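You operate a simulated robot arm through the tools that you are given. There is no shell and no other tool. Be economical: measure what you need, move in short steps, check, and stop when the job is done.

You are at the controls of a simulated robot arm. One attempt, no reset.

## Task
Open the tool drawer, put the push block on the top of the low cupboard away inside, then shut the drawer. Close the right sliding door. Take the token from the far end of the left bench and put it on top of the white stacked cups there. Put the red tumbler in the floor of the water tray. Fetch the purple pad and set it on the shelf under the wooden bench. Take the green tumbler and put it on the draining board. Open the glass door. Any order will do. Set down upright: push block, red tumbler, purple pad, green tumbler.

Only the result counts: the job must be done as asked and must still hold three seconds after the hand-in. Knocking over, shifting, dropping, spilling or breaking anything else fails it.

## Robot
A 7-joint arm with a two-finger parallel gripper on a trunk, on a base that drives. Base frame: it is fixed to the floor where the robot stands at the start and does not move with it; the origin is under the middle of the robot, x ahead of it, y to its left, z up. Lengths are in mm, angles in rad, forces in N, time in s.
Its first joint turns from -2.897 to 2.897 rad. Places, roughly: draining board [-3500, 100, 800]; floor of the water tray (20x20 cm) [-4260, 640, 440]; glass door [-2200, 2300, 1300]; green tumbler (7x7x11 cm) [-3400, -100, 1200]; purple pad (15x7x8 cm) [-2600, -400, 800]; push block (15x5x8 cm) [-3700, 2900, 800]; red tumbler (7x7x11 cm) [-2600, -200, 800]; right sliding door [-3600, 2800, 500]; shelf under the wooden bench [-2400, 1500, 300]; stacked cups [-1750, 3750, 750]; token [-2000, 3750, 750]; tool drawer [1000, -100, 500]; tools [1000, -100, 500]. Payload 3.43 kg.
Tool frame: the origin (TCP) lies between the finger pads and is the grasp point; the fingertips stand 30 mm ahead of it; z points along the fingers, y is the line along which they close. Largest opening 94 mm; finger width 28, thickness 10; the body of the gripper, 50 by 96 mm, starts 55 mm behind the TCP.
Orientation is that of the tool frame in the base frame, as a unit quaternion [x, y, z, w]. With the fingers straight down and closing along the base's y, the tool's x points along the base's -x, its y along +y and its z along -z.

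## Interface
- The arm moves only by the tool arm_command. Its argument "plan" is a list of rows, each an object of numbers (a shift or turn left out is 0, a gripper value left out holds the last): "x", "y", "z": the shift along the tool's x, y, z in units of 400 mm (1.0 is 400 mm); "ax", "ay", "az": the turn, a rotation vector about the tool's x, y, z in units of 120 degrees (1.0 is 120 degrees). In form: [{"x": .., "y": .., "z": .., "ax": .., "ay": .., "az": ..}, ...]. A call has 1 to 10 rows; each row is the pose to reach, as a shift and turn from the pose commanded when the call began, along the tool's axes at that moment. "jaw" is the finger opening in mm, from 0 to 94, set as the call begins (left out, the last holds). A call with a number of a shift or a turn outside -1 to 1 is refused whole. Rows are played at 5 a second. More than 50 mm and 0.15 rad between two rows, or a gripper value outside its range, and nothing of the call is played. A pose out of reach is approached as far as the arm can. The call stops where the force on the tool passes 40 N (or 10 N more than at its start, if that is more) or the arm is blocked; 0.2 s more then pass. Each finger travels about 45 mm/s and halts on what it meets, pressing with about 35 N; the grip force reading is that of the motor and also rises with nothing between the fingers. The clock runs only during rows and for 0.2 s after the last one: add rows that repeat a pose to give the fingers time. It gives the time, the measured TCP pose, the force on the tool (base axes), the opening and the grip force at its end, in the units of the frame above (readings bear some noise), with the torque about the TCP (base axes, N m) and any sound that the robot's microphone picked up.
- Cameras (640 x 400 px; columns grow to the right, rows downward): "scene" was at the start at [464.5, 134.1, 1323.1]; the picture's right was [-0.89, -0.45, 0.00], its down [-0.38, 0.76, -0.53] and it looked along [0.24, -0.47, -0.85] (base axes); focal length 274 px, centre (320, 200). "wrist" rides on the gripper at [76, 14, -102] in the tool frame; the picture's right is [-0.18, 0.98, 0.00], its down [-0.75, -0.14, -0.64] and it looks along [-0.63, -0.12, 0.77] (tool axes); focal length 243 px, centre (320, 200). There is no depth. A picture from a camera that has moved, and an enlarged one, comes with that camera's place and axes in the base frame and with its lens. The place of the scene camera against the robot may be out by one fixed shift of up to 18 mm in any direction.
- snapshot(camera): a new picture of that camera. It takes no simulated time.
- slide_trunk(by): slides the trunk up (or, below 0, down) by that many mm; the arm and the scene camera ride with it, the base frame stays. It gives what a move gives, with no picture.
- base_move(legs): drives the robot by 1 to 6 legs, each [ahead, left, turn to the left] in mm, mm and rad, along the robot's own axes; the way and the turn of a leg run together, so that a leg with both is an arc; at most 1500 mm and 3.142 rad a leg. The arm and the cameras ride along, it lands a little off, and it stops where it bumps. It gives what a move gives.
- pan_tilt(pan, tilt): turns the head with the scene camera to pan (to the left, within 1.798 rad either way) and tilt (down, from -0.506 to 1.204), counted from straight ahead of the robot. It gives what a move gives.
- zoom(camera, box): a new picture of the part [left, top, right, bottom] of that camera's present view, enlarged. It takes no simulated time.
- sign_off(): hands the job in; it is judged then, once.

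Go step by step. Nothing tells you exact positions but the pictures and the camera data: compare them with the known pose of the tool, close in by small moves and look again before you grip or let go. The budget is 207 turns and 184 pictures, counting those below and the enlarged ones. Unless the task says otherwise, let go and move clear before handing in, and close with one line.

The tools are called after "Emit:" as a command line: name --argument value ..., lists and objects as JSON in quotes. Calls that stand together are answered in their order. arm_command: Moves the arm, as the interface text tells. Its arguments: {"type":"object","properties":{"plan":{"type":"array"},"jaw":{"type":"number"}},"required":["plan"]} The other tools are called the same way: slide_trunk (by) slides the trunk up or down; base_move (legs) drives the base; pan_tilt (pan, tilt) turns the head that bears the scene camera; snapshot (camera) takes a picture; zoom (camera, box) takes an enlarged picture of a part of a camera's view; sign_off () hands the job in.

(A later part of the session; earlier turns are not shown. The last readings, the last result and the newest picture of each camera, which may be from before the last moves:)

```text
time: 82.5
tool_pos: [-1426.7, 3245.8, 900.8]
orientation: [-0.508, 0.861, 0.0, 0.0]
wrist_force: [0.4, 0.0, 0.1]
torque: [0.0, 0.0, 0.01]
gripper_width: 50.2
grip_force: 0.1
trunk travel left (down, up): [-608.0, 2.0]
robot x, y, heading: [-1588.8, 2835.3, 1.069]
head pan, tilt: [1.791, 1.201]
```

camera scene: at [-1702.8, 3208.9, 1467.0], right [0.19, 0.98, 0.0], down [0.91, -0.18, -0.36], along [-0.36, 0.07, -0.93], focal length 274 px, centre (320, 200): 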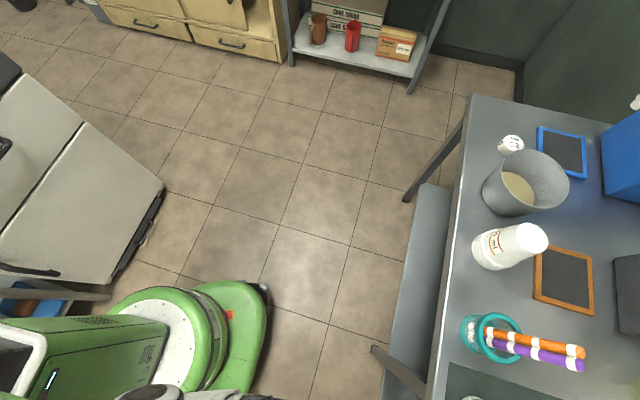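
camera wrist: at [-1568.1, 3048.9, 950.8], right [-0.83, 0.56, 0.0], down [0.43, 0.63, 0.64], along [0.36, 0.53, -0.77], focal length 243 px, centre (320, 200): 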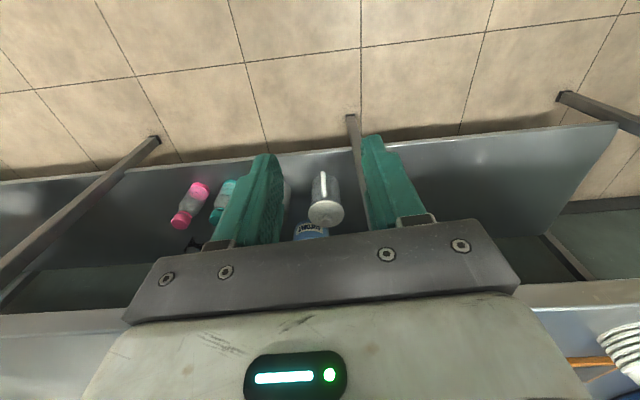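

Free now. I continue left 600 mm to stand before the cups and the token.

Emit:
base_move --legs '[[0, 600, 0]]'

Emit:
pan_tilt --pan -0.05 --tilt 0.95

Emit:
snapshot --camera "scene"

Emit:
snapshot --camera "wrist"

```text
time: 85.9
tool_pos: [-1952.5, 3535.9, 901.3]
orientation: [-0.507, 0.862, 0.0, 0.0]
wrist_force: [-0.2, -0.6, 0.0]
torque: [0.0, 0.03, -0.01]
gripper_width: 50.1
grip_force: 0.0
trunk travel left (down, up): [-608.0, 2.0]
robot x, y, heading: [-2115.5, 3127.6, 1.065]
head pan, tilt: [1.791, 1.201]
```

```text
time: 87.8
tool_pos: [-1952.6, 3536.2, 901.9]
orientation: [-0.507, 0.862, -0.001, 0.0]
wrist_force: [0.9, -0.5, -0.7]
torque: [-0.02, -0.03, 0.01]
gripper_width: 50.0
grip_force: 0.0
trunk travel left (down, up): [-608.0, 2.0]
robot x, y, heading: [-2116.7, 3127.0, 1.065]
head pan, tilt: [-0.051, 0.949]
```

```text
148 pictures are left
camera scene: at [-2042.7, 3670.0, 1537.5], right [0.85, -0.53, 0.0], down [-0.43, -0.69, -0.58], along [0.31, 0.49, -0.81], focal length 274 px, centre (320, 200)
```

scene: 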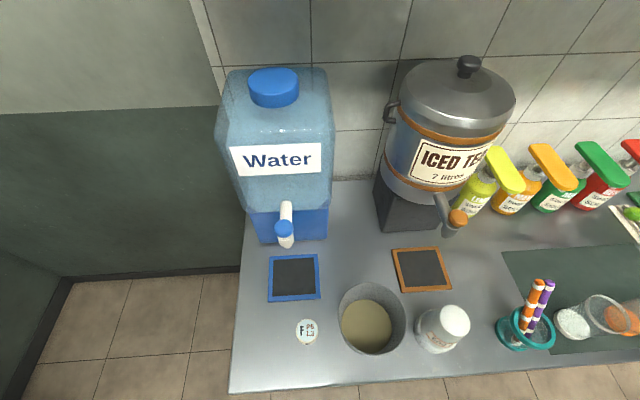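

```text
147 pictures are left
camera wrist: at [-2002.8, 3476.7, 1004.8], right [-0.77, 0.64, 0.0], down [0.49, 0.59, 0.64], along [0.41, 0.49, -0.77], focal length 243 px, centre (320, 200)
```

wrist: 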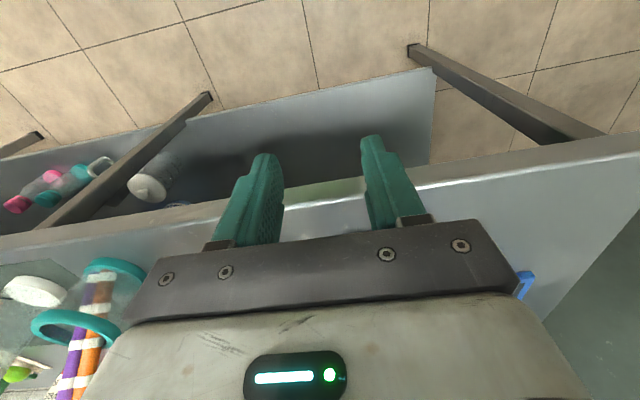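

Token (white disc) and upside-down stacked cups are clearly visible. I zoom in for size and form.

Emit:
zoom --camera "scene" --box '[260, 270, 480, 400]'

```text
2.91 times, centred on (370, 335) of scene
camera zoom: at [-2042.7, 3670.0, 1537.5], right [0.85, -0.53, 0.0], down [-0.43, -0.69, -0.58], along [0.31, 0.49, -0.81], focal length 796 px, centre (174, -193)
```

zoom: 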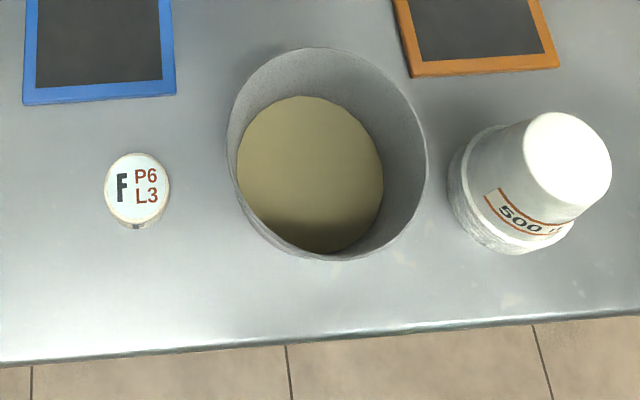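

Bench height is uncertain (750–850), so I lift the hand 100 mm and shift it toward the token to triangulate with the wrist camera.

Emit:
arm_command --plan '[{"z": -0.1}, {"z": -0.2}, {"z": -0.25, "y": 0.08}, {"z": -0.25, "y": 0.16}, {"z": -0.25, "y": 0.24}, {"z": -0.25, "y": 0.32}, {"z": -0.25, "y": 0.38}]' --jaw 70

Emit:
snapshot --camera "wrist"

```text
time: 89.3
tool_pos: [-2087.8, 3610.1, 1001.4]
orientation: [-0.507, 0.862, 0.0, 0.001]
wrist_force: [0.7, -0.7, 0.3]
torque: [-0.02, 0.0, 0.03]
gripper_width: 70.2
grip_force: 0.1
trunk travel left (down, up): [-608.0, 2.0]
robot x, y, heading: [-2119.8, 3123.5, 1.06]
head pan, tilt: [-0.051, 0.949]
```

```text
145 pictures are left
camera wrist: at [-2136.1, 3551.2, 1104.5], right [-0.77, 0.64, 0.0], down [0.49, 0.59, 0.64], along [0.41, 0.49, -0.77], focal length 243 px, centre (320, 200)
```

wrist: 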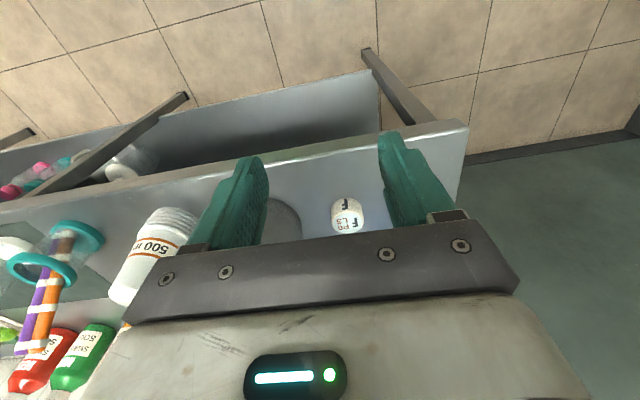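

The token is at about [-1997,3785] with its top near z 830, bench ~810. I move over it staying high, then look again.

Emit:
arm_command --plan '[{"x": -0.1}, {"x": -0.2}, {"x": -0.3}, {"x": -0.4, "z": 0.03}, {"x": -0.42, "z": 0.1}, {"x": -0.42, "z": 0.15}]' --jaw 76

Emit:
snapshot --camera "wrist"

```text
time: 90.8
tool_pos: [-2005.7, 3755.3, 942.7]
orientation: [-0.507, 0.862, -0.001, 0.0]
wrist_force: [-0.2, 0.5, -0.5]
torque: [-0.02, -0.03, -0.02]
gripper_width: 76.2
grip_force: 0.0
trunk travel left (down, up): [-608.0, 2.0]
robot x, y, heading: [-2115.1, 3126.3, 1.061]
head pan, tilt: [-0.051, 0.949]
```

```text
144 pictures are left
camera wrist: at [-2055.6, 3696.2, 1045.0], right [-0.77, 0.64, 0.0], down [0.49, 0.59, 0.64], along [0.41, 0.49, -0.77], focal length 243 px, centre (320, 200)
```

wrist: 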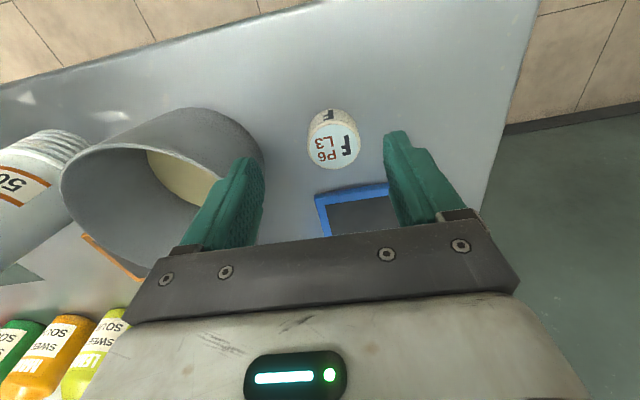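

Token triangulates to top z 827, needing 37 mm forward and 7 mm left. I descend to z 850 and check.

Emit:
arm_command --plan '[{"x": -0.05, "y": 0.01}, {"x": -0.094, "y": 0.018}, {"x": -0.094, "y": 0.018, "z": 0.1}, {"x": -0.094, "y": 0.018, "z": 0.2}, {"x": -0.094, "y": 0.018, "z": 0.23}]'

Emit:
snapshot --camera "wrist"

```text
time: 92.0
tool_pos: [-1993.3, 3792.6, 849.5]
orientation: [-0.508, 0.861, -0.001, 0.001]
wrist_force: [0.9, 0.5, -0.5]
torque: [0.01, 0.03, 0.03]
gripper_width: 75.8
grip_force: 0.0
trunk travel left (down, up): [-608.0, 2.0]
robot x, y, heading: [-2114.7, 3128.9, 1.068]
head pan, tilt: [-0.051, 0.949]
```

```text
143 pictures are left
camera wrist: at [-2042.4, 3732.9, 952.1], right [-0.77, 0.64, 0.0], down [0.49, 0.59, 0.64], along [0.41, 0.49, -0.77], focal length 243 px, centre (320, 200)
```

wrist: 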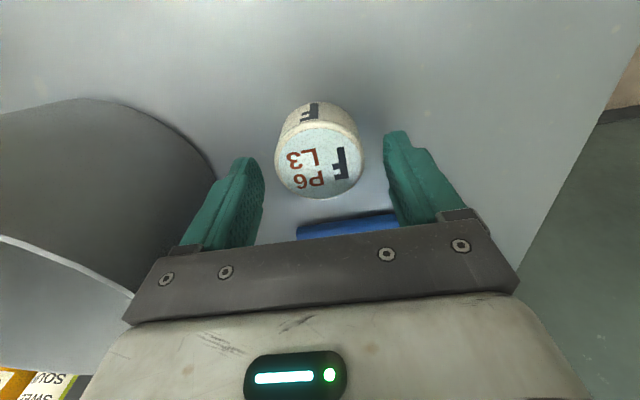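

The token is centred between the fingers; bench about z 797. I lower to z 832 and close.

Emit:
arm_command --plan '[{"z": 0.025}, {"z": 0.043}]'

Emit:
arm_command --plan '[{}, {}, {}, {}]' --jaw 0

Emit:
arm_command --plan '[{"z": -0.1}, {"z": -0.2}, {"z": -0.3}, {"z": -0.4}]'

Emit:
snapshot --camera "wrist"

```text
time: 92.5
tool_pos: [-1992.1, 3792.6, 831.3]
orientation: [-0.508, 0.861, -0.001, 0.001]
wrist_force: [0.1, 1.4, 0.5]
torque: [-0.01, 0.04, 0.0]
gripper_width: 76.1
grip_force: 0.1
trunk travel left (down, up): [-608.0, 2.0]
robot x, y, heading: [-2113.4, 3128.0, 1.069]
head pan, tilt: [-0.051, 0.949]
```

```text
time: 93.5
tool_pos: [-1993.1, 3792.0, 831.9]
orientation: [-0.508, 0.861, -0.001, 0.001]
wrist_force: [1.1, 0.5, 0.6]
torque: [0.01, 0.01, 0.0]
gripper_width: 52.2
grip_force: 35.1
trunk travel left (down, up): [-608.0, 2.0]
robot x, y, heading: [-2113.7, 3126.8, 1.069]
head pan, tilt: [-0.051, 0.949]
```

```text
time: 94.5
tool_pos: [-1993.4, 3795.1, 992.1]
orientation: [-0.508, 0.862, -0.001, 0.0]
wrist_force: [-0.1, -0.5, 0.2]
torque: [0.02, -0.02, 0.02]
gripper_width: 0.0
grip_force: 33.1
trunk travel left (down, up): [-608.0, 2.0]
robot x, y, heading: [-2113.9, 3123.7, 1.061]
head pan, tilt: [-0.051, 0.949]
```

```text
142 pictures are left
camera wrist: at [-2042.2, 3735.1, 1095.6], right [-0.77, 0.64, 0.0], down [0.49, 0.59, 0.64], along [0.41, 0.49, -0.77], focal length 243 px, centre (320, 200)
```

wrist: 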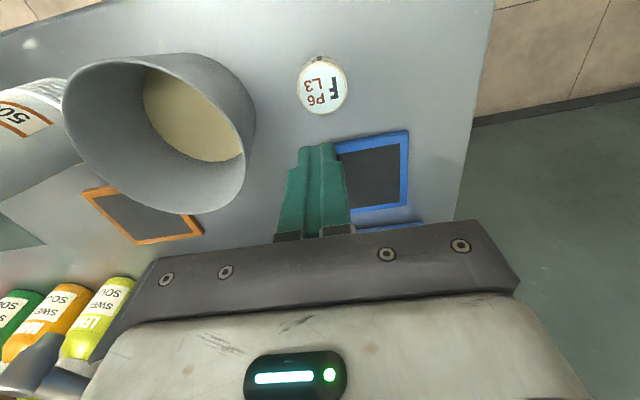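

The token slipped out on lifting and stands almost where it was. I look closely before a second try.

Emit:
zoom --camera "wrist" --box '[240, 30, 400, 130]'

Emit:
snapshot --camera "scene"

```text
4.00 times, centred on (320, 80) of wrist
camera zoom: at [-2042.2, 3735.1, 1095.6], right [-0.77, 0.64, 0.0], down [0.49, 0.59, 0.64], along [0.41, 0.49, -0.77], focal length 970 px, centre (320, 680)
```

zoom: 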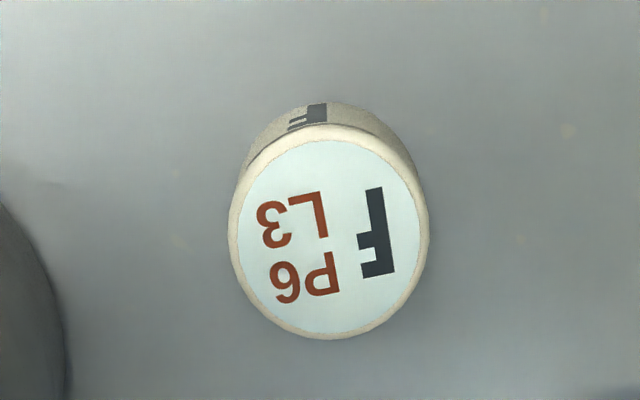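

```text
140 pictures are left
camera scene: at [-2042.6, 3670.1, 1537.4], right [0.85, -0.53, 0.0], down [-0.43, -0.69, -0.58], along [0.31, 0.49, -0.81], focal length 274 px, centre (320, 200)
```

scene: 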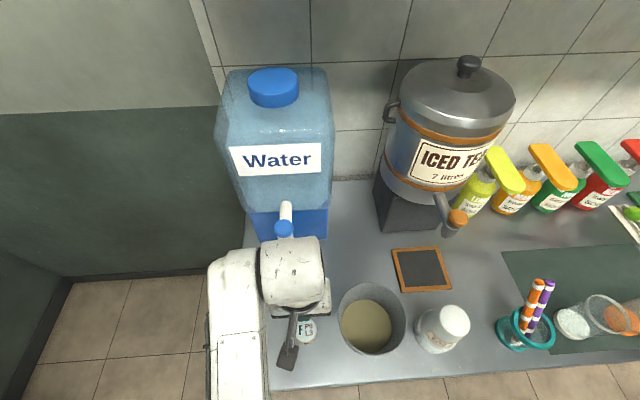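

The token is unmoved. I descend again, to light contact with the bench for a deeper grip, and will lift slowly.

Emit:
arm_command --plan '[{"x": 0.009, "y": 0.006}, {"x": 0.009, "y": 0.006}, {"x": 0.009, "y": 0.006, "z": 0.1}, {"x": 0.009, "y": 0.006, "z": 0.2}, {"x": 0.009, "y": 0.006, "z": 0.3}, {"x": 0.009, "y": 0.006, "z": 0.38}, {"x": 0.009, "y": 0.006, "z": 0.4}]' --jaw 76

Emit:
arm_command --plan '[{"z": 0.006}, {"z": 0.012}, {"z": 0.018}]'

```text
time: 96.2
tool_pos: [-1998.5, 3791.1, 831.8]
orientation: [-0.508, 0.861, 0.0, 0.0]
wrist_force: [0.4, 0.7, -0.4]
torque: [-0.01, 0.01, 0.0]
gripper_width: 76.2
grip_force: 0.1
trunk travel left (down, up): [-608.0, 2.0]
robot x, y, heading: [-2110.9, 3126.4, 1.062]
head pan, tilt: [-0.051, 0.949]
```

```text
time: 96.9
tool_pos: [-1997.8, 3790.2, 829.6]
orientation: [-0.508, 0.861, -0.001, 0.001]
wrist_force: [-0.8, -9.6, 23.0]
torque: [-0.13, 0.96, 0.28]
gripper_width: 73.3
grip_force: 0.1
trunk travel left (down, up): [-608.0, 2.0]
robot x, y, heading: [-2117.5, 3126.0, 1.061]
head pan, tilt: [-0.051, 0.949]
stopped in row 3: the force on the tool passed its limit at 46 N (the readings are from after the stop); the commanded pose is now the measured one
```

Bench contact at tip z≈799. I ease up 1 mm, close, and lift very slowly.

Emit:
arm_command --plan '[{"z": -0.004}, {"z": -0.004}, {"z": -0.004}, {"z": -0.004}, {"z": -0.004}]' --jaw 0

Emit:
arm_command --plan '[{"z": -0.005}, {"z": -0.01}, {"z": -0.015}, {"z": -0.02}, {"z": -0.025}, {"z": -0.03}]'

Emit:
snapshot --camera "wrist"

```text
time: 98.1
tool_pos: [-1999.1, 3791.3, 829.3]
orientation: [-0.509, 0.861, -0.001, 0.001]
wrist_force: [-3.1, 5.8, 10.7]
torque: [0.22, 0.42, -0.11]
gripper_width: 50.5
grip_force: 35.3
trunk travel left (down, up): [-608.0, 2.0]
robot x, y, heading: [-2115.1, 3125.9, 1.065]
head pan, tilt: [-0.051, 0.949]
```

```text
time: 99.5
tool_pos: [-1996.5, 3791.4, 841.7]
orientation: [-0.508, 0.861, -0.001, 0.0]
wrist_force: [-0.3, 0.4, -0.6]
torque: [0.0, -0.01, 0.0]
gripper_width: 50.7
grip_force: 34.4
trunk travel left (down, up): [-608.0, 2.0]
robot x, y, heading: [-2117.4, 3130.6, 1.067]
head pan, tilt: [-0.051, 0.949]
```

```text
139 pictures are left
camera wrist: at [-2047.1, 3732.0, 945.3], right [-0.77, 0.64, 0.0], down [0.49, 0.59, 0.64], along [0.41, 0.5, -0.77], focal length 243 px, centre (320, 200)
```

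wrist: 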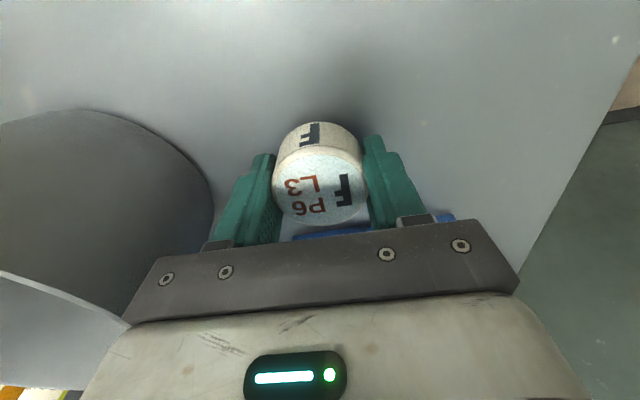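

The token is held. I lift it gently above the bucket and cup height.

Emit:
arm_command --plan '[{"z": -0.015}, {"z": -0.03}, {"z": -0.05}, {"z": -0.07}, {"z": -0.09}, {"z": -0.11}, {"z": -0.13}, {"z": -0.15}, {"z": -0.17}, {"z": -0.19}]'

Emit:
arm_command --plan '[{"z": -0.02}, {"z": -0.04}, {"z": -0.06}, {"z": -0.08}, {"z": -0.1}, {"z": -0.12}, {"z": -0.14}, {"z": -0.16}, {"z": -0.18}, {"z": -0.2}]'

Emit:
snapshot --camera "wrist"

Emit:
zoom --camera "scene" --box '[260, 270, 480, 400]'

```text
time: 101.7
tool_pos: [-1998.9, 3790.5, 918.3]
orientation: [-0.508, 0.861, 0.0, -0.001]
wrist_force: [0.9, 1.3, 0.2]
torque: [0.01, 0.0, -0.01]
gripper_width: 50.5
grip_force: 34.9
trunk travel left (down, up): [-608.0, 2.0]
robot x, y, heading: [-2118.1, 3125.6, 1.065]
head pan, tilt: [-0.051, 0.949]
```

```text
time: 103.9
tool_pos: [-1998.4, 3791.8, 996.6]
orientation: [-0.508, 0.862, -0.001, 0.001]
wrist_force: [-0.3, -0.1, -0.4]
torque: [-0.01, 0.02, 0.04]
gripper_width: 50.4
grip_force: 34.7
trunk travel left (down, up): [-608.0, 2.0]
robot x, y, heading: [-2116.3, 3127.0, 1.066]
head pan, tilt: [-0.051, 0.949]
```

```text
138 pictures are left
camera wrist: at [-2047.8, 3731.4, 1100.2], right [-0.77, 0.64, 0.0], down [0.49, 0.59, 0.64], along [0.41, 0.49, -0.77], focal length 243 px, centre (320, 200)
```

wrist: 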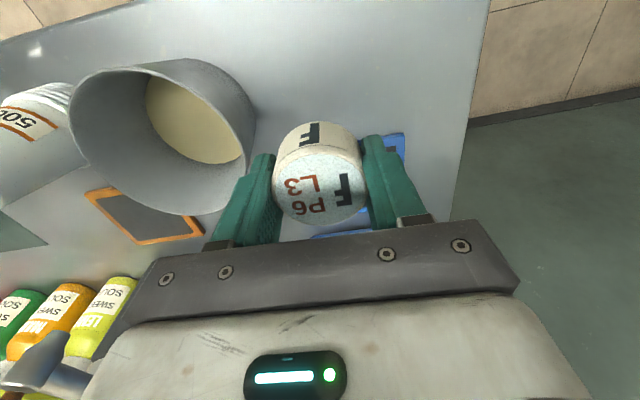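

```text
2.91 times, centred on (370, 335) of scene
camera zoom: at [-2042.7, 3670.0, 1537.5], right [0.85, -0.53, 0.0], down [-0.43, -0.69, -0.58], along [0.31, 0.49, -0.81], focal length 796 px, centre (174, -193)
```

zoom: 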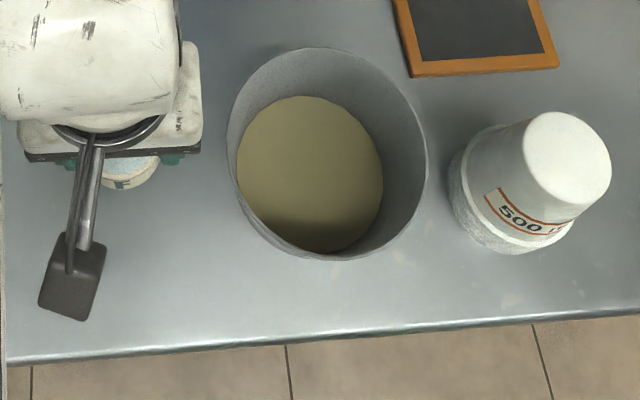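

Cups' top is about [-1729,3624,919]. I raise 60 mm to clear the bucket, then carry the token toward the cups in gentle steps.

Emit:
arm_command --plan '[{"z": -0.03}, {"z": -0.06}, {"z": -0.1}, {"z": -0.14}, {"z": -0.16}, {"z": -0.16, "y": -0.04}, {"z": -0.16, "y": -0.08}, {"z": -0.16, "y": -0.12}, {"z": -0.16, "y": -0.16}, {"z": -0.16, "y": -0.2}]'

Emit:
arm_command --plan '[{"y": -0.05}, {"y": -0.1}, {"y": -0.15}, {"y": -0.2}, {"y": -0.25}, {"y": -0.3}, {"y": -0.34}]'

Emit:
snapshot --camera "wrist"

```text
time: 106.1
tool_pos: [-1928.5, 3751.8, 1061.9]
orientation: [-0.508, 0.861, 0.001, 0.002]
wrist_force: [0.3, 0.3, 0.8]
torque: [0.01, 0.04, 0.03]
gripper_width: 50.5
grip_force: 35.4
trunk travel left (down, up): [-608.0, 2.0]
robot x, y, heading: [-2114.8, 3126.2, 1.066]
head pan, tilt: [-0.051, 0.949]
```

```text
time: 107.7
tool_pos: [-1807.0, 3686.4, 1062.2]
orientation: [-0.508, 0.861, -0.001, 0.0]
wrist_force: [0.4, -0.6, -0.6]
torque: [0.03, -0.02, 0.03]
gripper_width: 50.3
grip_force: 35.1
trunk travel left (down, up): [-608.0, 2.0]
robot x, y, heading: [-2116.0, 3122.3, 1.067]
head pan, tilt: [-0.051, 0.949]
```

```text
136 pictures are left
camera wrist: at [-1857.6, 3627.3, 1166.4], right [-0.77, 0.64, 0.0], down [0.49, 0.59, 0.64], along [0.41, 0.5, -0.77], focal length 243 px, centre (320, 200)
```

wrist: 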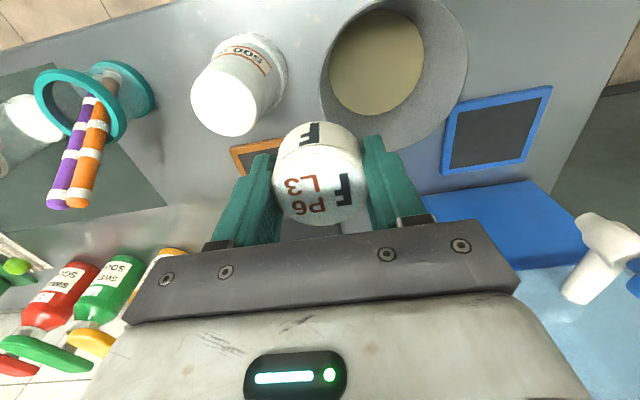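

Cups' top agrees in both cameras: [-1730,3627]. I move over it and descend partway.

Emit:
arm_command --plan '[{"y": -0.05, "x": 0.01}, {"y": -0.1, "x": 0.02}, {"y": -0.15, "x": 0.03}, {"y": -0.2, "x": 0.037}, {"y": -0.24, "x": 0.037}, {"y": -0.24, "x": 0.037, "z": 0.05}, {"y": -0.24, "x": 0.037, "z": 0.1}, {"y": -0.24, "x": 0.037, "z": 0.15}, {"y": -0.24, "x": 0.037, "z": 0.2}, {"y": -0.24, "x": 0.037, "z": 0.22}]'

Emit:
snapshot --camera "wrist"

Emit:
zoom --camera "scene" --box '[360, 270, 520, 400]'

```text
time: 109.9
tool_pos: [-1732.1, 3626.8, 973.3]
orientation: [-0.508, 0.861, 0.0, 0.001]
wrist_force: [1.1, -0.7, -1.0]
torque: [0.03, -0.01, -0.04]
gripper_width: 50.4
grip_force: 34.8
trunk travel left (down, up): [-608.0, 2.0]
robot x, y, heading: [-2115.9, 3126.3, 1.066]
head pan, tilt: [-0.051, 0.949]
```

```text
135 pictures are left
camera wrist: at [-1781.4, 3567.6, 1077.4], right [-0.77, 0.64, 0.0], down [0.49, 0.59, 0.64], along [0.41, 0.5, -0.77], focal length 243 px, centre (320, 200)
```

wrist: 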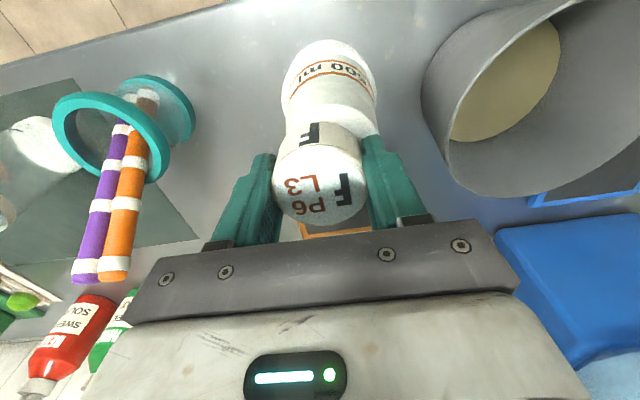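

```text
3.08 times, centred on (440, 335) of scene
camera zoom: at [-2042.6, 3670.0, 1537.5], right [0.85, -0.53, 0.0], down [-0.43, -0.69, -0.58], along [0.31, 0.49, -0.81], focal length 842 px, centre (-49, -215)
```

zoom: 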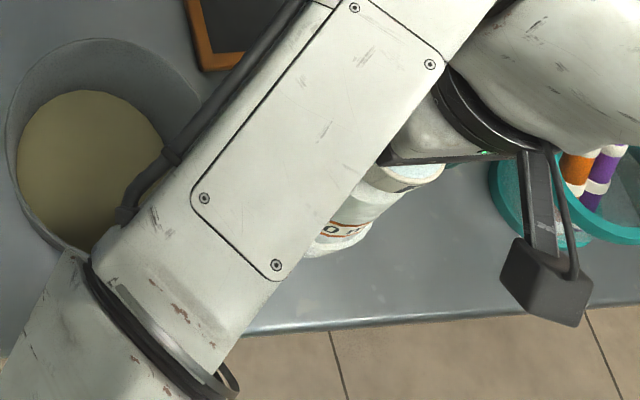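

It looks nearly centred; I zoom to measure the offset between token and cup.

Emit:
zoom --camera "wrist" --box '[230, 20, 430, 240]'

```text
1.82 times, centred on (330, 130) of wrist
camera zoom: at [-1781.4, 3567.6, 1077.4], right [-0.77, 0.64, 0.0], down [0.49, 0.59, 0.64], along [0.41, 0.5, -0.77], focal length 441 px, centre (302, 327)
```

zoom: 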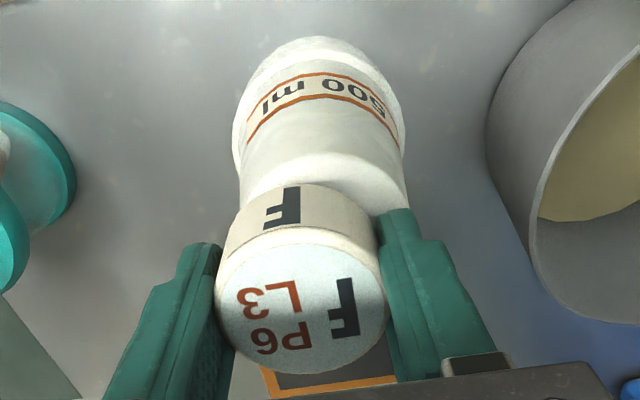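

The cup seems about 8 mm to the image right. To measure the top exactly I back off upward and sideways and zoom on the cups.

Emit:
arm_command --plan '[{"z": -0.05}, {"z": -0.1}, {"z": -0.15, "x": 0.04}, {"z": -0.15, "x": 0.08}, {"z": -0.15, "x": 0.12}, {"z": -0.15, "x": 0.16}, {"z": -0.15, "x": 0.2}]'

Emit:
zoom --camera "wrist" --box '[200, 80, 440, 280]'

Emit:
zoom --camera "scene" --box '[380, 280, 500, 380]'

```text
time: 111.5
tool_pos: [-1771.0, 3556.4, 1034.1]
orientation: [-0.509, 0.861, 0.0, 0.0]
wrist_force: [0.5, 0.4, -0.8]
torque: [0.01, -0.01, 0.03]
gripper_width: 50.5
grip_force: 35.1
trunk travel left (down, up): [-608.0, 2.0]
robot x, y, heading: [-2116.7, 3125.6, 1.067]
head pan, tilt: [-0.051, 0.949]
```

```text
2.00 times, centred on (320, 180) of wrist
camera zoom: at [-1820.8, 3497.6, 1137.2], right [-0.77, 0.64, 0.0], down [0.49, 0.59, 0.64], along [0.41, 0.5, -0.77], focal length 485 px, centre (320, 240)
```

zoom: 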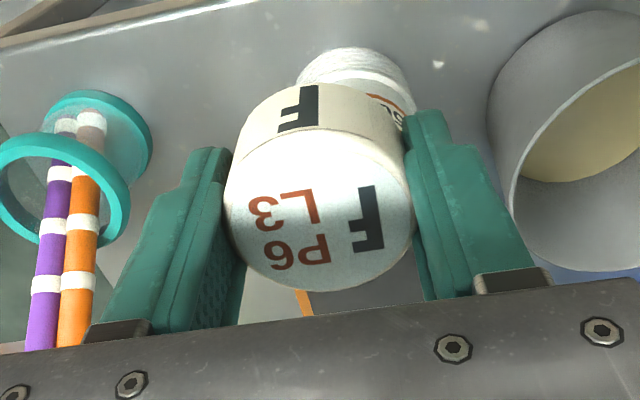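

```text
4.00 times, centred on (440, 330) of scene
camera zoom: at [-2042.6, 3670.0, 1537.5], right [0.85, -0.53, 0.0], down [-0.43, -0.69, -0.58], along [0.31, 0.49, -0.81], focal length 1094 px, centre (-160, -320)
```

zoom: 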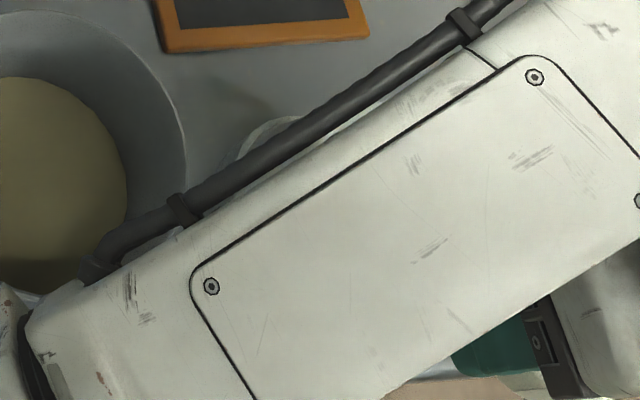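

That hid the cups; I move sideways instead (to the left) where the top shows clear of the token.

Emit:
arm_command --plan '[{"x": -0.05, "y": 0.06}, {"x": -0.1, "y": 0.12}, {"x": -0.15, "y": 0.18}, {"x": -0.2, "y": 0.22}, {"x": -0.22, "y": 0.23}]'

Emit:
zoom --camera "wrist" --box '[130, 30, 340, 170]'

```text
time: 112.7
tool_pos: [-1809.5, 3679.3, 1034.7]
orientation: [-0.508, 0.862, -0.001, 0.001]
wrist_force: [-0.5, 0.0, 0.1]
torque: [0.01, -0.05, -0.01]
gripper_width: 50.4
grip_force: 34.8
trunk travel left (down, up): [-608.0, 2.0]
robot x, y, heading: [-2116.0, 3126.1, 1.065]
head pan, tilt: [-0.051, 0.949]
```

```text
2.86 times, centred on (235, 100) of wrist
camera zoom: at [-1859.5, 3619.6, 1137.7], right [-0.77, 0.64, 0.0], down [0.49, 0.59, 0.64], along [0.41, 0.49, -0.77], focal length 693 px, centre (563, 486)
```

zoom: 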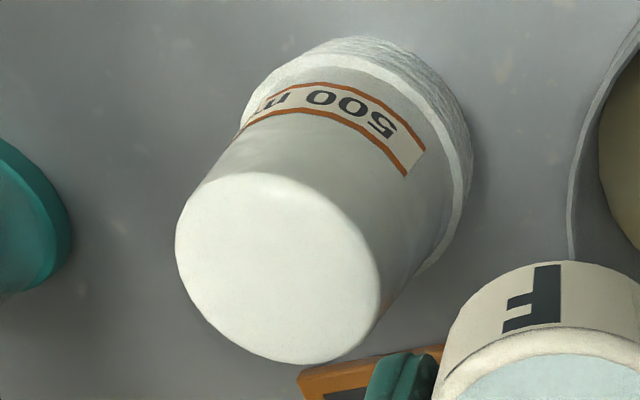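

Combining the views, the cups' top is at about [-1739,3628.5], z≈935. I go over it and come down to just above.

Emit:
arm_command --plan '[{"y": -0.06, "x": 0.008}, {"y": -0.12, "x": 0.016}, {"y": -0.18, "x": 0.026}, {"y": -0.216, "x": 0.026}, {"y": -0.216, "x": 0.026, "z": 0.05}, {"y": -0.216, "x": 0.026, "z": 0.1}, {"y": -0.216, "x": 0.026, "z": 0.14}]'

Emit:
zoom --camera "wrist" --box '[230, 20, 430, 240]'

```text
time: 114.3
tool_pos: [-1739.4, 3628.5, 980.1]
orientation: [-0.508, 0.861, -0.001, 0.001]
wrist_force: [-0.2, -0.3, 0.0]
torque: [0.01, -0.04, 0.02]
gripper_width: 50.2
grip_force: 35.0
trunk travel left (down, up): [-608.0, 2.0]
robot x, y, heading: [-2118.4, 3126.9, 1.071]
head pan, tilt: [-0.051, 0.949]
```

```text
1.82 times, centred on (330, 130) of wrist
camera zoom: at [-1788.5, 3568.6, 1082.1], right [-0.77, 0.64, 0.0], down [0.49, 0.59, 0.64], along [0.41, 0.5, -0.77], focal length 441 px, centre (302, 327)
```

zoom: 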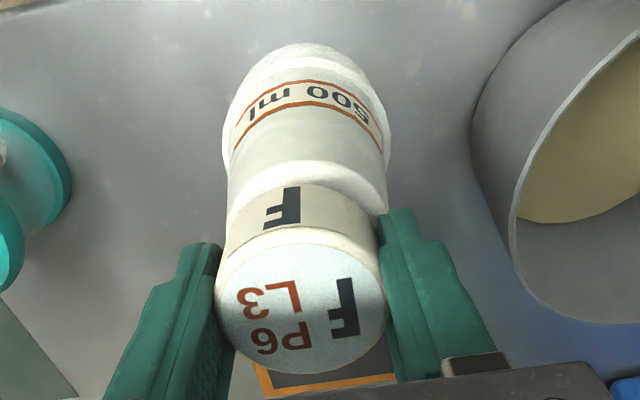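

Nearly centred now. A 3 mm forward trim, then I descend in small steps until contact.

Emit:
arm_command --plan '[{"x": -0.008, "y": 0.004}, {"x": -0.008, "y": 0.004, "z": 0.01}, {"x": -0.008, "y": 0.004, "z": 0.02}, {"x": -0.008, "y": 0.004, "z": 0.025}]'

Emit:
arm_command --plan '[{"z": 0.004}, {"z": 0.008}, {"z": 0.012}, {"z": 0.016}]'

Emit:
zoom --camera "wrist" --box '[230, 20, 430, 240]'

```text
time: 115.3
tool_pos: [-1738.5, 3632.3, 969.5]
orientation: [-0.508, 0.861, -0.001, 0.003]
wrist_force: [-1.1, 1.0, 25.3]
torque: [-0.15, 0.32, 0.06]
gripper_width: 50.4
grip_force: 35.1
trunk travel left (down, up): [-608.0, 2.0]
robot x, y, heading: [-2116.3, 3127.1, 1.065]
head pan, tilt: [-0.051, 0.949]
```

```text
time: 115.7
tool_pos: [-1737.8, 3631.9, 970.4]
orientation: [-0.508, 0.861, -0.001, 0.004]
wrist_force: [-3.3, -0.3, 24.0]
torque: [-0.24, 0.46, 0.04]
gripper_width: 50.4
grip_force: 35.4
trunk travel left (down, up): [-608.0, 2.0]
robot x, y, heading: [-2115.8, 3128.6, 1.069]
head pan, tilt: [-0.051, 0.949]
stopped in row 1: the force on the tool passed its limit at 44 N (the readings are from after the stop); the commanded pose is now the measured one
```

```text
1.82 times, centred on (330, 130) of wrist
camera zoom: at [-1788.7, 3571.8, 1072.8], right [-0.77, 0.64, 0.0], down [0.48, 0.59, 0.65], along [0.41, 0.5, -0.76], focal length 441 px, centre (302, 327)
```

zoom: 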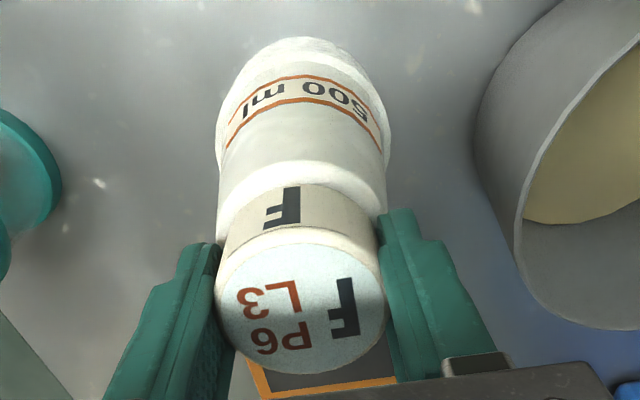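

Contact at TCP z 970. I ease off 1.5 mm and open, then rise straight up.

Emit:
arm_command --plan '[{"z": -0.004}, {"z": -0.004}]'

Emit:
arm_command --plan '[{}, {}, {}]' --jaw 74

Emit:
arm_command --plan '[{"z": -0.03}, {"z": -0.06}, {"z": -0.12}, {"z": -0.2}, {"z": -0.28}]'

Emit:
snapshot --camera "wrist"

```text
time: 116.3
tool_pos: [-1738.4, 3632.5, 969.4]
orientation: [-0.509, 0.861, 0.0, 0.003]
wrist_force: [-1.3, -1.6, 9.0]
torque: [-0.17, 0.11, -0.02]
gripper_width: 50.4
grip_force: 34.8
trunk travel left (down, up): [-608.0, 2.0]
robot x, y, heading: [-2112.8, 3124.6, 1.064]
head pan, tilt: [-0.051, 0.949]
```

```text
time: 117.1
tool_pos: [-1739.3, 3631.3, 970.8]
orientation: [-0.508, 0.861, -0.001, 0.003]
wrist_force: [1.1, -0.7, 15.4]
torque: [0.23, 0.45, -0.01]
gripper_width: 73.1
grip_force: 0.0
trunk travel left (down, up): [-608.0, 2.0]
robot x, y, heading: [-2115.6, 3125.7, 1.067]
head pan, tilt: [-0.051, 0.949]
```

```text
time: 118.3
tool_pos: [-1738.3, 3631.2, 1080.5]
orientation: [-0.508, 0.861, 0.0, 0.001]
wrist_force: [0.6, -0.3, -0.5]
torque: [-0.01, 0.02, 0.03]
gripper_width: 74.3
grip_force: 0.0
trunk travel left (down, up): [-608.0, 2.0]
robot x, y, heading: [-2116.9, 3127.0, 1.065]
head pan, tilt: [-0.051, 0.949]
```

```text
127 pictures are left
camera wrist: at [-1788.0, 3570.7, 1184.4], right [-0.77, 0.64, 0.0], down [0.48, 0.59, 0.65], along [0.41, 0.5, -0.76], focal length 243 px, centre (320, 200)
```

wrist: 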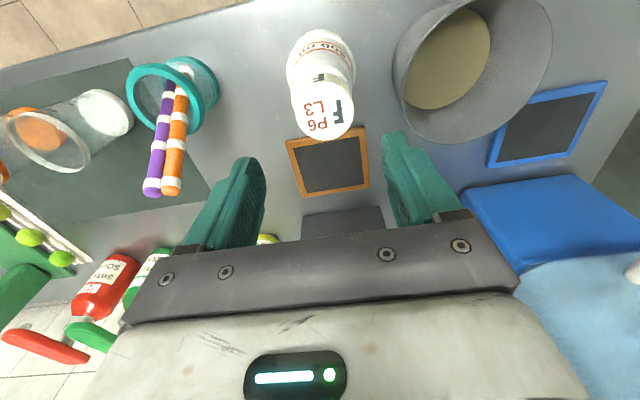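

Token sits on the cups. Next I retract the arm, turn left to face along the aisle and look at the glass-door unit on my left.

Emit:
arm_command --plan '[{"x": 0.1}, {"x": 0.2}, {"x": 0.3}, {"x": 0.4, "y": 0.05}, {"x": 0.5, "y": 0.1}, {"x": 0.55, "y": 0.15}]'

Emit:
base_move --legs '[[0, 0, 1.577]]'

Emit:
pan_tilt --pan 1.7 --tilt 0.35

Emit:
snapshot --camera "scene"

```text
time: 119.7
tool_pos: [-1852.7, 3516.2, 1024.7]
orientation: [-0.508, 0.861, -0.001, 0.003]
wrist_force: [-0.9, 0.0, -0.5]
torque: [0.04, -0.06, 0.01]
gripper_width: 73.7
grip_force: 0.2
out of reach, approached as far as the arm can: row 4, 5, 6
trunk travel left (down, up): [-608.0, 2.0]
robot x, y, heading: [-2116.3, 3125.8, 1.067]
head pan, tilt: [-0.051, 0.949]
```

```text
time: 123.9
tool_pos: [-2504.4, 3391.6, 1024.1]
orientation: [0.967, -0.253, -0.002, -0.002]
wrist_force: [0.5, -0.5, -1.4]
torque: [-0.01, -0.03, -0.02]
gripper_width: 73.8
grip_force: 0.0
trunk travel left (down, up): [-608.0, 2.0]
robot x, y, heading: [-2115.6, 3128.2, 2.63]
head pan, tilt: [-0.051, 0.949]
```

```text
time: 125.6
tool_pos: [-2503.9, 3392.4, 1024.3]
orientation: [0.967, -0.253, -0.002, -0.002]
wrist_force: [0.0, -0.3, -0.1]
torque: [0.0, 0.02, 0.0]
gripper_width: 74.3
grip_force: 0.0
trunk travel left (down, up): [-608.0, 2.0]
robot x, y, heading: [-2115.6, 3124.7, 2.627]
head pan, tilt: [1.7, 0.351]
```

```text
126 pictures are left
camera scene: at [-2640.3, 3087.2, 1588.7], right [-0.93, 0.37, 0.0], down [0.13, 0.32, -0.94], along [-0.35, -0.87, -0.34], focal length 274 px, centre (320, 200)
```

scene: 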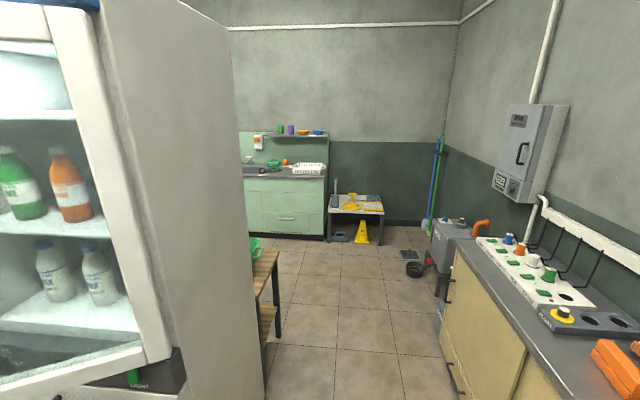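

I see the green counter with shelf and draining rack across the room, and the glass unit at the left edge. I back up 700 mm to see its front.

Emit:
base_move --legs '[[-750, 0, 0]]'

Emit:
pan_tilt --pan 1.6 --tilt 0.4

Emit:
snapshot --camera "scene"

```text
time: 129.7
tool_pos: [-1855.8, 3027.6, 1023.8]
orientation: [0.968, -0.251, -0.001, -0.003]
wrist_force: [0.4, 0.1, 0.0]
torque: [-0.01, 0.01, -0.02]
gripper_width: 73.9
grip_force: 0.1
trunk travel left (down, up): [-608.0, 2.0]
robot x, y, heading: [-1466.5, 2762.3, 2.636]
head pan, tilt: [1.7, 0.351]
```

```text
time: 130.3
tool_pos: [-1855.5, 3026.4, 1023.9]
orientation: [0.968, -0.251, -0.002, -0.002]
wrist_force: [-0.1, -0.4, -0.3]
torque: [0.04, -0.01, -0.01]
gripper_width: 74.0
grip_force: 0.0
trunk travel left (down, up): [-608.0, 2.0]
robot x, y, heading: [-1464.4, 2760.6, 2.629]
head pan, tilt: [1.6, 0.4]
```

```text
125 pictures are left
camera scene: at [-1998.2, 2725.4, 1584.1], right [-0.89, 0.46, 0.0], down [0.18, 0.35, -0.92], along [-0.42, -0.82, -0.39], focal length 274 px, centre (320, 200)
```

scene: 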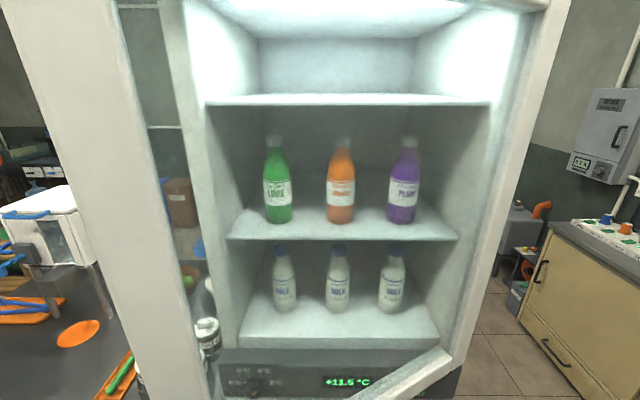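

The glass door is hinged on its far (right) side and stands ajar about 20°, free edge near [-2790... at u≈2800]. I look at the door frame higher and lower.

Emit:
pan_tilt --pan 1.79 --tilt 0.0

Emit:
snapshot --camera "scene"

Emit:
pan_tilt --pan 1.79 --tilt 0.95

Emit:
snapshot --camera "scene"

```text
time: 131.2
tool_pos: [-1855.6, 3026.1, 1024.6]
orientation: [0.968, -0.251, -0.001, -0.002]
wrist_force: [0.0, 0.0, -0.6]
torque: [-0.02, 0.0, -0.03]
gripper_width: 73.9
grip_force: 0.0
trunk travel left (down, up): [-608.0, 2.0]
robot x, y, heading: [-1467.5, 2762.0, 2.635]
head pan, tilt: [1.791, 0.0]
```

```text
124 pictures are left
camera scene: at [-1981.2, 2721.3, 1621.1], right [-0.96, 0.28, 0.0], down [0.0, 0.0, -1.0], along [-0.28, -0.96, 0.0], focal length 274 px, centre (320, 200)
```

scene: 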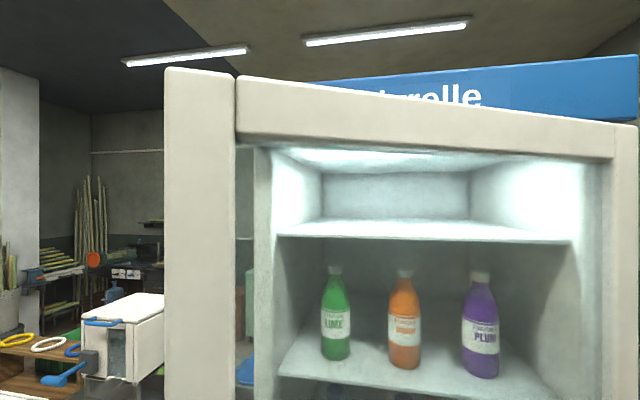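

```text
time: 132.4
tool_pos: [-1854.9, 3025.9, 1023.9]
orientation: [0.968, -0.252, -0.001, -0.002]
wrist_force: [0.0, 1.1, 0.2]
torque: [0.05, 0.03, 0.01]
gripper_width: 73.9
grip_force: 0.0
trunk travel left (down, up): [-608.0, 2.0]
robot x, y, heading: [-1468.2, 2763.2, 2.633]
head pan, tilt: [1.791, 0.949]
```

```text
123 pictures are left
camera scene: at [-1976.2, 2737.9, 1537.6], right [-0.96, 0.28, 0.0], down [0.23, 0.78, -0.58], along [-0.17, -0.56, -0.81], focal length 274 px, centre (320, 200)
```

scene: 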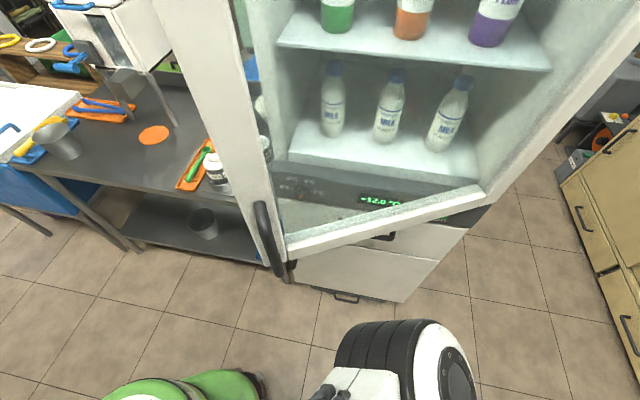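

Door: free stile at about u 2800–2900, hinge at the far end. I'll push it open from inside the gap with the closed fingers pointing along the aisle. First I turn the tool horizontal again.

Emit:
arm_command --plan '[{"x": -0.03, "ax": -0.04, "ay": -0.04, "az": 0.04}, {"x": -0.06, "ax": -0.08, "ay": -0.08, "az": 0.08}, {"x": -0.09, "ax": -0.12, "ay": -0.12, "az": 0.12}, {"x": -0.12, "ax": -0.16, "ay": -0.16, "az": 0.16}, {"x": -0.15, "ax": -0.2, "ay": -0.2, "az": 0.2}, {"x": -0.18, "ax": -0.24, "ay": -0.24, "az": 0.24}, {"x": -0.21, "ax": -0.28, "ay": -0.28, "az": 0.28}, {"x": -0.24, "ax": -0.32, "ay": -0.32, "az": 0.32}, {"x": -0.27, "ax": -0.36, "ay": -0.36, "az": 0.36}, {"x": -0.3, "ax": -0.4, "ay": -0.4, "az": 0.4}]' --jaw 0

Emit:
arm_command --plan '[{"ax": -0.04, "ay": -0.04, "az": 0.04}, {"ax": -0.08, "ay": -0.08, "az": 0.08}, {"ax": -0.12, "ay": -0.12, "az": 0.12}, {"ax": -0.16, "ay": -0.16, "az": 0.16}, {"ax": -0.177, "ay": -0.177, "az": 0.177}]'

Emit:
base_move --legs '[[-850, 0, 0], [0, 250, 0]]'

Emit:
pan_tilt --pan 0.5 --tilt 0.3

Emit:
snapshot --camera "scene"

Emit:
snapshot --camera "wrist"

```text
time: 134.7
tool_pos: [-1998.4, 3120.9, 916.9]
orientation: [0.645, -0.555, -0.455, 0.263]
wrist_force: [0.3, -0.1, 0.1]
torque: [0.03, -0.01, -0.02]
gripper_width: 0.0
grip_force: 33.0
out of reach, approached as far as the arm can: row 5, 6, 7, 8, 9, 10
trunk travel left (down, up): [-608.0, 2.0]
robot x, y, heading: [-1466.8, 2759.3, 2.633]
head pan, tilt: [1.791, 0.949]
```

```text
time: 135.8
tool_pos: [-1998.1, 3121.0, 915.2]
orientation: [-0.38, 0.609, 0.602, -0.349]
wrist_force: [0.8, 0.6, 0.0]
torque: [-0.03, 0.0, -0.05]
gripper_width: 0.3
grip_force: 32.9
out of reach, approached as far as the arm can: row 1, 2
trunk travel left (down, up): [-608.0, 2.0]
robot x, y, heading: [-1466.4, 2765.1, 2.635]
head pan, tilt: [1.791, 0.949]
```

```text
time: 141.7
tool_pos: [-1382.6, 2492.6, 915.3]
orientation: [-0.381, 0.608, 0.602, -0.35]
wrist_force: [0.4, -0.5, 0.5]
torque: [0.0, 0.01, -0.02]
gripper_width: 0.0
grip_force: 32.7
trunk travel left (down, up): [-608.0, 2.0]
robot x, y, heading: [-848.9, 2134.7, 2.634]
head pan, tilt: [1.791, 0.949]
```

```text
time: 143.2
tool_pos: [-1383.7, 2493.9, 914.6]
orientation: [-0.381, 0.608, 0.602, -0.35]
wrist_force: [-0.7, -0.9, -0.9]
torque: [0.0, 0.05, 0.0]
gripper_width: 0.0
grip_force: 33.2
trunk travel left (down, up): [-608.0, 2.0]
robot x, y, heading: [-848.3, 2129.5, 2.63]
head pan, tilt: [0.499, 0.3]
```

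```text
122 pictures are left
camera scene: at [-1433.5, 2180.6, 1593.4], right [0.01, 1.0, 0.0], down [0.3, 0.0, -0.96], along [-0.96, 0.01, -0.3], focal length 274 px, centre (320, 200)
```

scene: 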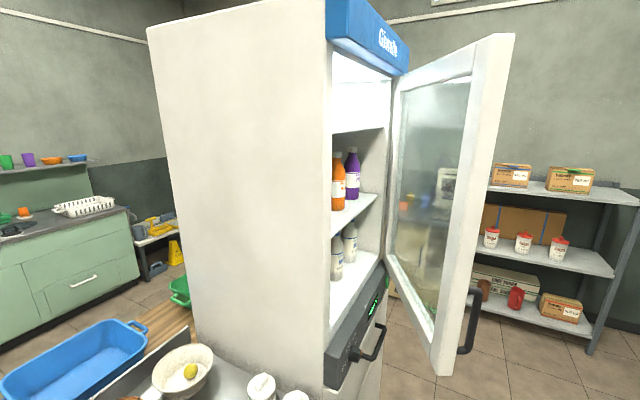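

```text
121 pictures are left
camera wrist: at [-1328.3, 2377.6, 930.7], right [0.04, 0.15, 0.99], down [0.92, 0.37, -0.1], along [-0.38, 0.92, -0.12], focal length 243 px, centre (320, 200)
```

wrist: 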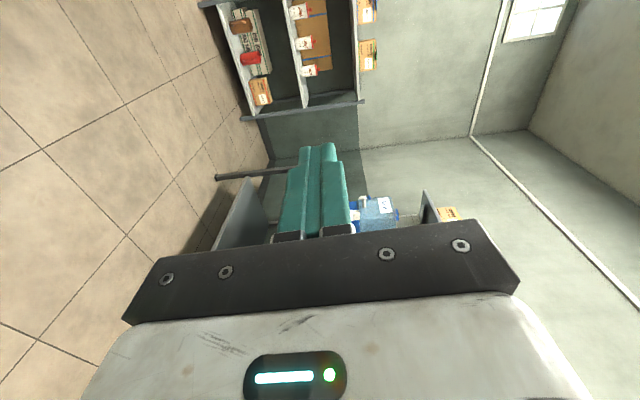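

The door stands about 30° open: hinge near u 3390, free edge near (u 2890, v 1286), spanning z ~1000–1700. I raise the hand to z ~1120.

Emit:
arm_command --plan '[{"y": 0.1}, {"y": 0.2}, {"y": 0.3}, {"y": 0.4}, {"y": 0.5}]'

Emit:
snapshot --camera "scene"

```text
time: 144.4
tool_pos: [-1394.6, 2487.3, 1095.0]
orientation: [-0.38, 0.608, 0.603, -0.35]
wrist_force: [0.0, 0.4, -0.7]
torque: [0.0, -0.05, 0.0]
gripper_width: 0.1
grip_force: 33.1
out of reach, approached as far as the arm can: row 5
trunk travel left (down, up): [-608.0, 2.0]
robot x, y, heading: [-852.4, 2135.2, 2.631]
head pan, tilt: [0.499, 0.3]
```

```text
120 pictures are left
camera scene: at [-1434.1, 2180.6, 1593.2], right [0.01, 1.0, 0.0], down [0.3, 0.0, -0.96], along [-0.96, 0.01, -0.3], focal length 274 px, centre (320, 200)
```

scene: 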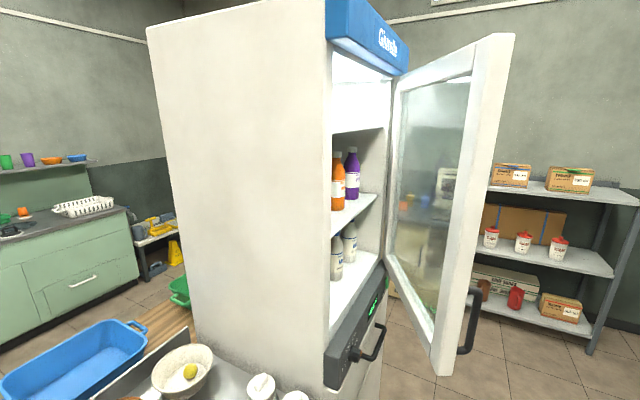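

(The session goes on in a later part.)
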